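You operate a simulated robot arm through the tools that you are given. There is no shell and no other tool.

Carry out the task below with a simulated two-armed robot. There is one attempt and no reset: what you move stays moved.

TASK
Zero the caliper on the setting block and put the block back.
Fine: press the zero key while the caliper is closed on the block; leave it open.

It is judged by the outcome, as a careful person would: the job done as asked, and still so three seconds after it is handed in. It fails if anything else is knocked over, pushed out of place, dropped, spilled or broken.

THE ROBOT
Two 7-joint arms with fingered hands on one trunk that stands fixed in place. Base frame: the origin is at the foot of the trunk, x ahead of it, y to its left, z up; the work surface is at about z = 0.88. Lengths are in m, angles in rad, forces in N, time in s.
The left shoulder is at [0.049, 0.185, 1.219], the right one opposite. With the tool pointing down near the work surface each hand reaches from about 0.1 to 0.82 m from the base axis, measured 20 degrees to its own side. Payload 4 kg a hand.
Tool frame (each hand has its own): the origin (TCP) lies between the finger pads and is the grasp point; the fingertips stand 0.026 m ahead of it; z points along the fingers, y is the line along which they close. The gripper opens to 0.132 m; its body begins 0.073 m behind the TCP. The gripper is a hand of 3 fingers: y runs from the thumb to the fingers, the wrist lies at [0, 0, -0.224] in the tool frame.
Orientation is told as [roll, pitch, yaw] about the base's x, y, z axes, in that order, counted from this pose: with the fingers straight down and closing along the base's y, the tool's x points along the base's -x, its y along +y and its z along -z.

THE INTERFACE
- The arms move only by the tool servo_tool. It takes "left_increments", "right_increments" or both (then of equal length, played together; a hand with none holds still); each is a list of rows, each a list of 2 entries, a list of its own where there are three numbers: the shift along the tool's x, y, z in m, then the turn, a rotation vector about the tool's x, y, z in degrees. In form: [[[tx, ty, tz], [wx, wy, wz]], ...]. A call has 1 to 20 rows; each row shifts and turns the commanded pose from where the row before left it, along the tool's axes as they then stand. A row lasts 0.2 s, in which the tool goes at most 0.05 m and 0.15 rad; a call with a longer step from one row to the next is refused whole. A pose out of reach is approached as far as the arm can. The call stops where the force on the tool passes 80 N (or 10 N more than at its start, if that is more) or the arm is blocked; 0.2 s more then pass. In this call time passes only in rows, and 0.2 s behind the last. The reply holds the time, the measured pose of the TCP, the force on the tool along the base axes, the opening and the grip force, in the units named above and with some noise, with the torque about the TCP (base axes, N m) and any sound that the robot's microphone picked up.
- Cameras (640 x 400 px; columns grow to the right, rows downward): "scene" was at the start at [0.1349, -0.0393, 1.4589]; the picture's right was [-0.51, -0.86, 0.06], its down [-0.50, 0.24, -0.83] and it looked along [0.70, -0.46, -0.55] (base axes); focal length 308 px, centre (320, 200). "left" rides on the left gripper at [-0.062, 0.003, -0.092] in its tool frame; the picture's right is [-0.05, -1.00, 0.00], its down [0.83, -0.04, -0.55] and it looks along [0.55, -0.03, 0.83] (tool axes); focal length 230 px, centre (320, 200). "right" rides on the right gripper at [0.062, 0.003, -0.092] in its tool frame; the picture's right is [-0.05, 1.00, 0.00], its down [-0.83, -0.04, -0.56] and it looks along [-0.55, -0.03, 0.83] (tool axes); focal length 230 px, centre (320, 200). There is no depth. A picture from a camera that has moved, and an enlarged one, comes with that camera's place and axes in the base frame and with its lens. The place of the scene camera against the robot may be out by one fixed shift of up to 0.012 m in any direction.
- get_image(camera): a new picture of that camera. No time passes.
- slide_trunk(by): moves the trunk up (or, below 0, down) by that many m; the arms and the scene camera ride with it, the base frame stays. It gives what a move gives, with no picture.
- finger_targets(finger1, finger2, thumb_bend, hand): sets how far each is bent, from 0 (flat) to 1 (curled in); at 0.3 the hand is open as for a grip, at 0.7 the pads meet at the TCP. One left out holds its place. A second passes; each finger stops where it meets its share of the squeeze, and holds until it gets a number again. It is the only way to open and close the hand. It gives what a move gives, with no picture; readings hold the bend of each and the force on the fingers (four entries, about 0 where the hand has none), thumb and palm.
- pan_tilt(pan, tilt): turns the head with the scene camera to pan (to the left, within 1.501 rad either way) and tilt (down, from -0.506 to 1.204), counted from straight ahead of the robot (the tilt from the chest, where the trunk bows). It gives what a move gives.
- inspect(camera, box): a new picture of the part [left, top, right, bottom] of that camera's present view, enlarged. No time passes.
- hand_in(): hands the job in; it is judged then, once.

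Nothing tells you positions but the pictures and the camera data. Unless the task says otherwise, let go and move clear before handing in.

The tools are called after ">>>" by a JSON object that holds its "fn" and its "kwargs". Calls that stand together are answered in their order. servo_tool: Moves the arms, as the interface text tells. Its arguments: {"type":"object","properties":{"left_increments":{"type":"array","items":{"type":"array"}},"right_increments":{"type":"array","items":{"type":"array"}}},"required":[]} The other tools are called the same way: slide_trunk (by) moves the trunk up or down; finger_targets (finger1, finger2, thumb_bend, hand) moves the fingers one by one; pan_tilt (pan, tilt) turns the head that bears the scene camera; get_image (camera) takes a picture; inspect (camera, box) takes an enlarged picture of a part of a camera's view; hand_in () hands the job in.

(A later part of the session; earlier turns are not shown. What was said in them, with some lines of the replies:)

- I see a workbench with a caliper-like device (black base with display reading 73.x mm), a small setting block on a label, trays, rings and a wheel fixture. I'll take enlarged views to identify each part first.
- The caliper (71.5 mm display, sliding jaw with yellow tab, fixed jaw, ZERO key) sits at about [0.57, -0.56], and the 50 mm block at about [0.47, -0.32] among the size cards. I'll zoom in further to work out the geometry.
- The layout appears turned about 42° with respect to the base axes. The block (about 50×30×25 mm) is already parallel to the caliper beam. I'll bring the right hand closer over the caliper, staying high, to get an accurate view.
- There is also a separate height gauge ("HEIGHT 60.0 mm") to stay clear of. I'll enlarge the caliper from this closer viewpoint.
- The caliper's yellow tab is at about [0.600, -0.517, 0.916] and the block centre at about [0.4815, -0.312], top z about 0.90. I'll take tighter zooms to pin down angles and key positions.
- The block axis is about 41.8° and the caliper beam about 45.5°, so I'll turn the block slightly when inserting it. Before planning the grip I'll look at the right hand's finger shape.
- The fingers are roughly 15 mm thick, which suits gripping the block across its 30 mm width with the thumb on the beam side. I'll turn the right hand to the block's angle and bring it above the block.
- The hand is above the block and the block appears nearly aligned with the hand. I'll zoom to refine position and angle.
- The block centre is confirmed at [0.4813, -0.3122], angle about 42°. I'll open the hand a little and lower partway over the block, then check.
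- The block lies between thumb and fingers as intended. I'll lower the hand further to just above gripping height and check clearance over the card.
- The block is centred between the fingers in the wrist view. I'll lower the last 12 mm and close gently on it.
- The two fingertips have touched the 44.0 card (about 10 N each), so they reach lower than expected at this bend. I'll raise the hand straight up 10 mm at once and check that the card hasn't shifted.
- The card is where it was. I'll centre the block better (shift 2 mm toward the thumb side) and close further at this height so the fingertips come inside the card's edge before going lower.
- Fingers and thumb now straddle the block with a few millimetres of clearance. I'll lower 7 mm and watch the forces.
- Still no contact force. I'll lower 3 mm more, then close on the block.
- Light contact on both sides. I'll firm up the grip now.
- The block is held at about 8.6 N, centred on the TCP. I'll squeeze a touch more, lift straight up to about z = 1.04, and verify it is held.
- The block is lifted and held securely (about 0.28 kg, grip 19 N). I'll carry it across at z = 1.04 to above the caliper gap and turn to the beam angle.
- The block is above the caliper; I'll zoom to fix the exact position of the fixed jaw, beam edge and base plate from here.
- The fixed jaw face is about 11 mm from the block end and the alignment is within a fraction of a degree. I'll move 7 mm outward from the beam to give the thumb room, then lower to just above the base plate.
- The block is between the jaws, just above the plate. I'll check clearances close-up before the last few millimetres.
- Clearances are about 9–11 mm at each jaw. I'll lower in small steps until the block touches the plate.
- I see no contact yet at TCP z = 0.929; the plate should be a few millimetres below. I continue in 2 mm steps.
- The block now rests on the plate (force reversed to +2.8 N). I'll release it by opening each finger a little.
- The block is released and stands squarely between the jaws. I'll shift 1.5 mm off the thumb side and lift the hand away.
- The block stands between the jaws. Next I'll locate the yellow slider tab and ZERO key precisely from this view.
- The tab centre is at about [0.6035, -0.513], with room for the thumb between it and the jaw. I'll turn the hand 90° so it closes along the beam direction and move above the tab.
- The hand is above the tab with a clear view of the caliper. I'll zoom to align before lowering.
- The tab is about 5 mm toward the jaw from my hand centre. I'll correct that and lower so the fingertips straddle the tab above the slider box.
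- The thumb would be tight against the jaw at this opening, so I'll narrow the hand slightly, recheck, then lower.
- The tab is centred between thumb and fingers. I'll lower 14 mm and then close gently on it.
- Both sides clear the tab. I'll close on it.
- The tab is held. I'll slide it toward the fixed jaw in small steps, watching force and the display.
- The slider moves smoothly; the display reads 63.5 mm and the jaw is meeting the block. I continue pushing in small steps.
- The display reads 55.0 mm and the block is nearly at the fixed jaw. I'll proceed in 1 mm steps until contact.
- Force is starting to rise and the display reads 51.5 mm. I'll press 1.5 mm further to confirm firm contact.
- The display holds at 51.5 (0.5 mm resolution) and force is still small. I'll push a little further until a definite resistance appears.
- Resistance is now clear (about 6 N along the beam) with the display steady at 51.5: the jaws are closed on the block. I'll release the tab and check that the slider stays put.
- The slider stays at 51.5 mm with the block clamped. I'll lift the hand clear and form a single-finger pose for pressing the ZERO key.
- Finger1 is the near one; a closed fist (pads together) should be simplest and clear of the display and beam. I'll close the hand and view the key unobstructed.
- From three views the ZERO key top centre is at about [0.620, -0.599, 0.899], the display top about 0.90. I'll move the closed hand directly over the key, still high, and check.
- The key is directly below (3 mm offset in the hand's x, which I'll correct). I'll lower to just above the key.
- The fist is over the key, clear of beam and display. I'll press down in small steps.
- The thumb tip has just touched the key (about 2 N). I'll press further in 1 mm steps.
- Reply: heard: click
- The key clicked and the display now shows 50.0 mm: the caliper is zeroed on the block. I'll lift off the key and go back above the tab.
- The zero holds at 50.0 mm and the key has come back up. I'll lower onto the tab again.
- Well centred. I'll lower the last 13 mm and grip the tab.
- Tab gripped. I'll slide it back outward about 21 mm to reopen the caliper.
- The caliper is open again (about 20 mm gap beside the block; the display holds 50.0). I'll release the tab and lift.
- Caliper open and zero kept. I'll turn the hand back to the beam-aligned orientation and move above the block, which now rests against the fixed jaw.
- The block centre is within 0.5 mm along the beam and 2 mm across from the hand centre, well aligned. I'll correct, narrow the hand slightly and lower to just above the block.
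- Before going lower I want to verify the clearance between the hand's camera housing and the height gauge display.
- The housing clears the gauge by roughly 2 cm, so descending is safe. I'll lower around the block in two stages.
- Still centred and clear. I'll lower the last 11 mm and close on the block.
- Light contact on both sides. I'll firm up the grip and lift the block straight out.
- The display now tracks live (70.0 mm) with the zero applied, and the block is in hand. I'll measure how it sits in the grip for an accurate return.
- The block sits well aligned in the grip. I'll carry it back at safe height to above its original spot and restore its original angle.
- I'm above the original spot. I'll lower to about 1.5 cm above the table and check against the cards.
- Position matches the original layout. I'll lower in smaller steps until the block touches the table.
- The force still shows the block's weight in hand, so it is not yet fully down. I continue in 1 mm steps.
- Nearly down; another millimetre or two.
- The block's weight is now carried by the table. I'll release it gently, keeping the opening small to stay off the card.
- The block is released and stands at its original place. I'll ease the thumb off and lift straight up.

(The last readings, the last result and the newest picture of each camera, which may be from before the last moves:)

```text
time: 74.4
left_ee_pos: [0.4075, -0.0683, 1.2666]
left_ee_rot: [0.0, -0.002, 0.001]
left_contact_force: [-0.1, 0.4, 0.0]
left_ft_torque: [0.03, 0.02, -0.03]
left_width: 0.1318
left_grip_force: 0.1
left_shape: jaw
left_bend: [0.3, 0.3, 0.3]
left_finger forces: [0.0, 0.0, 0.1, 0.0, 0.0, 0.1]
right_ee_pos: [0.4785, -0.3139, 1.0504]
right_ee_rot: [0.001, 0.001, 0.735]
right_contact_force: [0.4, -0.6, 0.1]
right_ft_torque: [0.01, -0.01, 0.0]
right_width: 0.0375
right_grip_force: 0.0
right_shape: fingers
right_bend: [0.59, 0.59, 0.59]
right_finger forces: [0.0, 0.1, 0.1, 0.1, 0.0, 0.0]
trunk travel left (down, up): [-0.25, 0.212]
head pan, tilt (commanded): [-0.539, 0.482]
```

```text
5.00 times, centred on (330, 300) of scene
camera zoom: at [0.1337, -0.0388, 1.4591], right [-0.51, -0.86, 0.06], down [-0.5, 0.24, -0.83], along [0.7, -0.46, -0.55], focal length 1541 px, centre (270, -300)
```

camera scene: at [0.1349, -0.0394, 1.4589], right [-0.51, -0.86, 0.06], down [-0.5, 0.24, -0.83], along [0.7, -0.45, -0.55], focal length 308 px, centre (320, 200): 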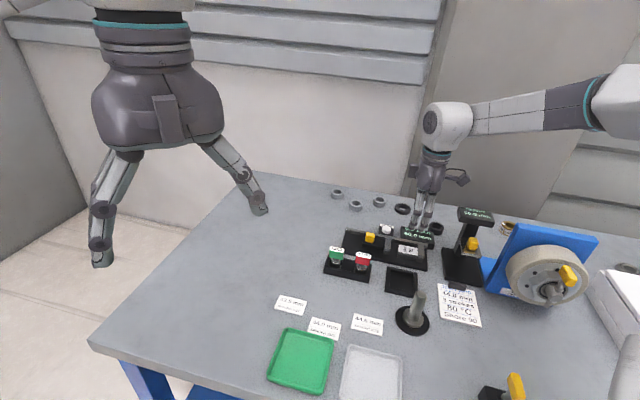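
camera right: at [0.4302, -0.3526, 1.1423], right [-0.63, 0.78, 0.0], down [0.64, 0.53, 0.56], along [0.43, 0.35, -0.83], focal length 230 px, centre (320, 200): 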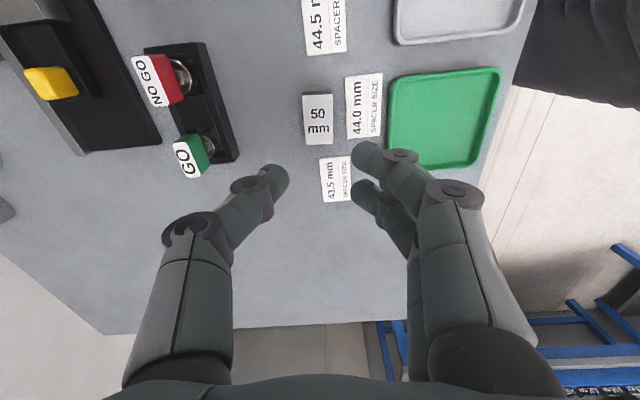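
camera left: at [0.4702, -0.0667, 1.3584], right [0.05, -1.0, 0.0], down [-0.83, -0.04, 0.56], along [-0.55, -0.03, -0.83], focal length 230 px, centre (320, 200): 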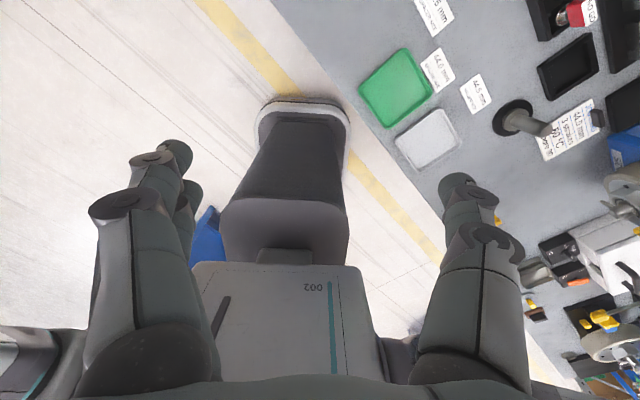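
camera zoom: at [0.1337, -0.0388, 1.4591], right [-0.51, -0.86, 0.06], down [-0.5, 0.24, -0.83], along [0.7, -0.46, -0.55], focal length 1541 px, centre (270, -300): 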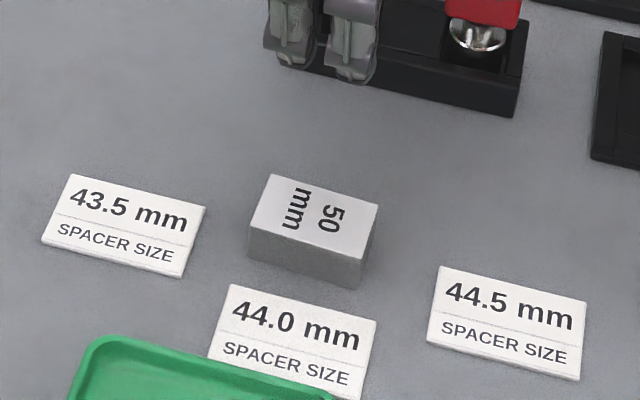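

The block is back within about a millimetre of its original pose. I'll retreat the right hand up and back to near its starting pose, then take a final look.

>>> {"fn": "servo_tool", "kwargs": {"right_increments": [[[0, 0, -0.04], [0, 0, 0]], [[0, 0, -0.045], [0, 0, 0]], [[0, 0, -0.045], [0, 0, 0]], [[0, 0, -0.045], [0, 0, 0]], [[0.0357, 0.0118, -0.006], [0, 0, 0]], [[0.0357, 0.0118, -0.006], [0, 0, 0]], [[0.0357, 0.0118, -0.006], [0, 0, 0]], [[0.0357, 0.0118, -0.006], [0, 0, 0]], [[0.0357, 0.0118, -0.006], [0, 0, 0]], [[0.0357, 0.0118, -0.006], [0, 0, 0]], [[0, 0, 0], [0, 0, 8.4]], [[0, 0, 0], [0, 0, 8.4]], [[0, 0, 0], [0, 0, 8.4]], [[0, 0, 0], [0, 0, 8.4]], [[0, 0, 0], [0, 0, 8.4]]]}}

>>> {"fn": "get_image", "kwargs": {"camera": "scene"}}

>>> {"fn": "inspect", "kwargs": {"camera": "scene", "box": [320, 190, 480, 290]}}

>>> {"fn": "inspect", "kwargs": {"camera": "scene", "box": [260, 270, 420, 370]}}

```text
time: 77.6
left_ee_pos: [0.4077, -0.0682, 1.2661]
left_ee_rot: [-0.003, 0.0, 0.0]
left_contact_force: [-0.2, 0.0, -1.2]
left_ft_torque: [0.01, 0.02, -0.02]
left_width: 0.1318
left_grip_force: 0.0
left_shape: jaw
left_bend: [0.3, 0.3, 0.3]
left_finger forces: [0.0, 0.0, 0.0, 0.1, 0.1, 0.0]
right_ee_pos: [0.2742, -0.405, 1.2615]
right_ee_rot: [0.001, 0.001, 0.0]
right_contact_force: [-0.2, 0.3, -0.3]
right_ft_torque: [0.01, -0.01, 0.04]
right_width: 0.0376
right_grip_force: 0.1
right_shape: fingers
right_bend: [0.59, 0.59, 0.59]
right_finger forces: [0.0, 0.0, 0.1, 0.0, 0.0, 0.0]
trunk travel left (down, up): [-0.25, 0.212]
head pan, tilt (commanded): [-0.539, 0.482]
```

```text
taken
camera scene: at [0.1346, -0.0389, 1.4589], right [-0.51, -0.86, 0.06], down [-0.5, 0.24, -0.83], along [0.7, -0.46, -0.55], focal length 308 px, centre (320, 200)
```

scene: 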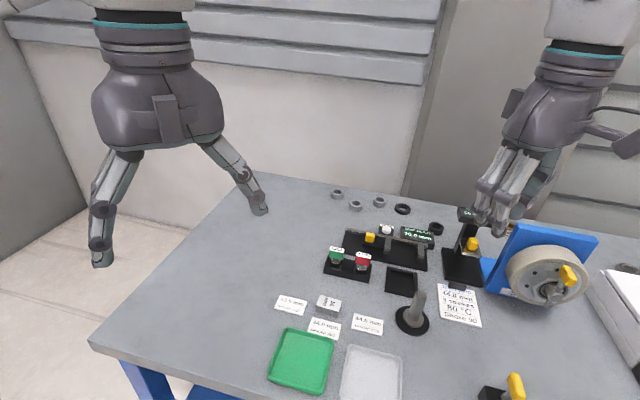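

```text
4.00 times, centred on (400, 240) of scene
camera zoom: at [0.1346, -0.0389, 1.4589], right [-0.51, -0.86, 0.06], down [-0.5, 0.24, -0.83], along [0.7, -0.46, -0.55], focal length 1233 px, centre (0, 40)
```

zoom: 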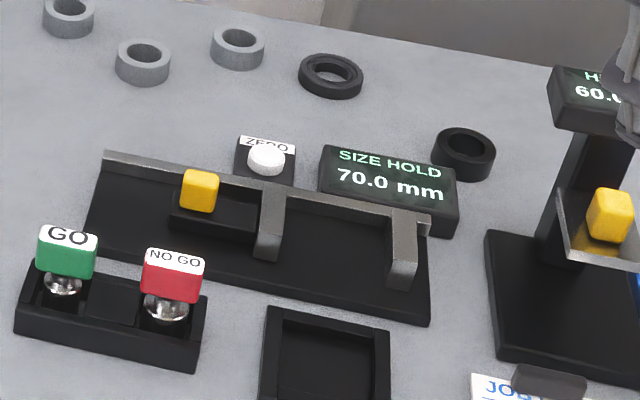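

```text
4.00 times, centred on (340, 320) of scene
camera zoom: at [0.1346, -0.0389, 1.4589], right [-0.51, -0.86, 0.06], down [-0.5, 0.24, -0.83], along [0.7, -0.46, -0.55], focal length 1233 px, centre (240, -280)
```

zoom: 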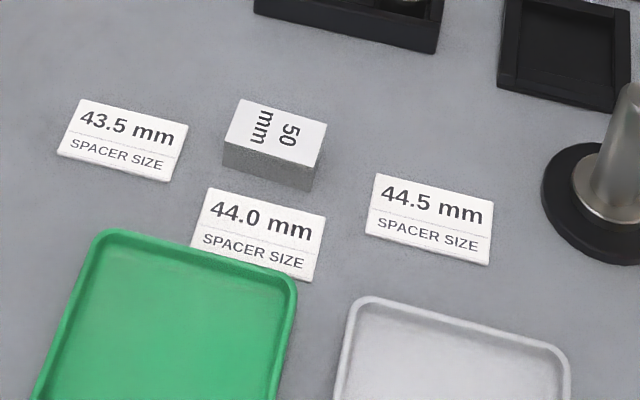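

The caliper is open and reads 70.0 mm on its new zero. The block is back in its original spot among the undisturbed cards, nothing else has moved, and the hands are clear. I'm handing in.

>>> {"fn": "hand_in", "kwargs": {}}

```text
The job is handed in.
```

The caliper is zeroed on the 50 mm block, and the block is back where it started, within about a millimetre. I've handed the job in.

- **Zeroing:** I closed the jaws on the block until they resisted at about 6 N, with the display reading 51.5 mm. I let go of the slider, which stayed closed, and pressed ZERO. The key clicked and the display went to 50.0 mm.
- **Caliper left open:** With the block out, it reads 70.0 mm on the new zero.
- **Card contact:** While first reaching for the block, two fingertips pressed on the "44.0 mm" card at about 10 N each. I lifted straight off, and later pictures show the card had not moved.

Nothing else on the bench looked disturbed in the final pictures. Both hands were clear before I handed in.
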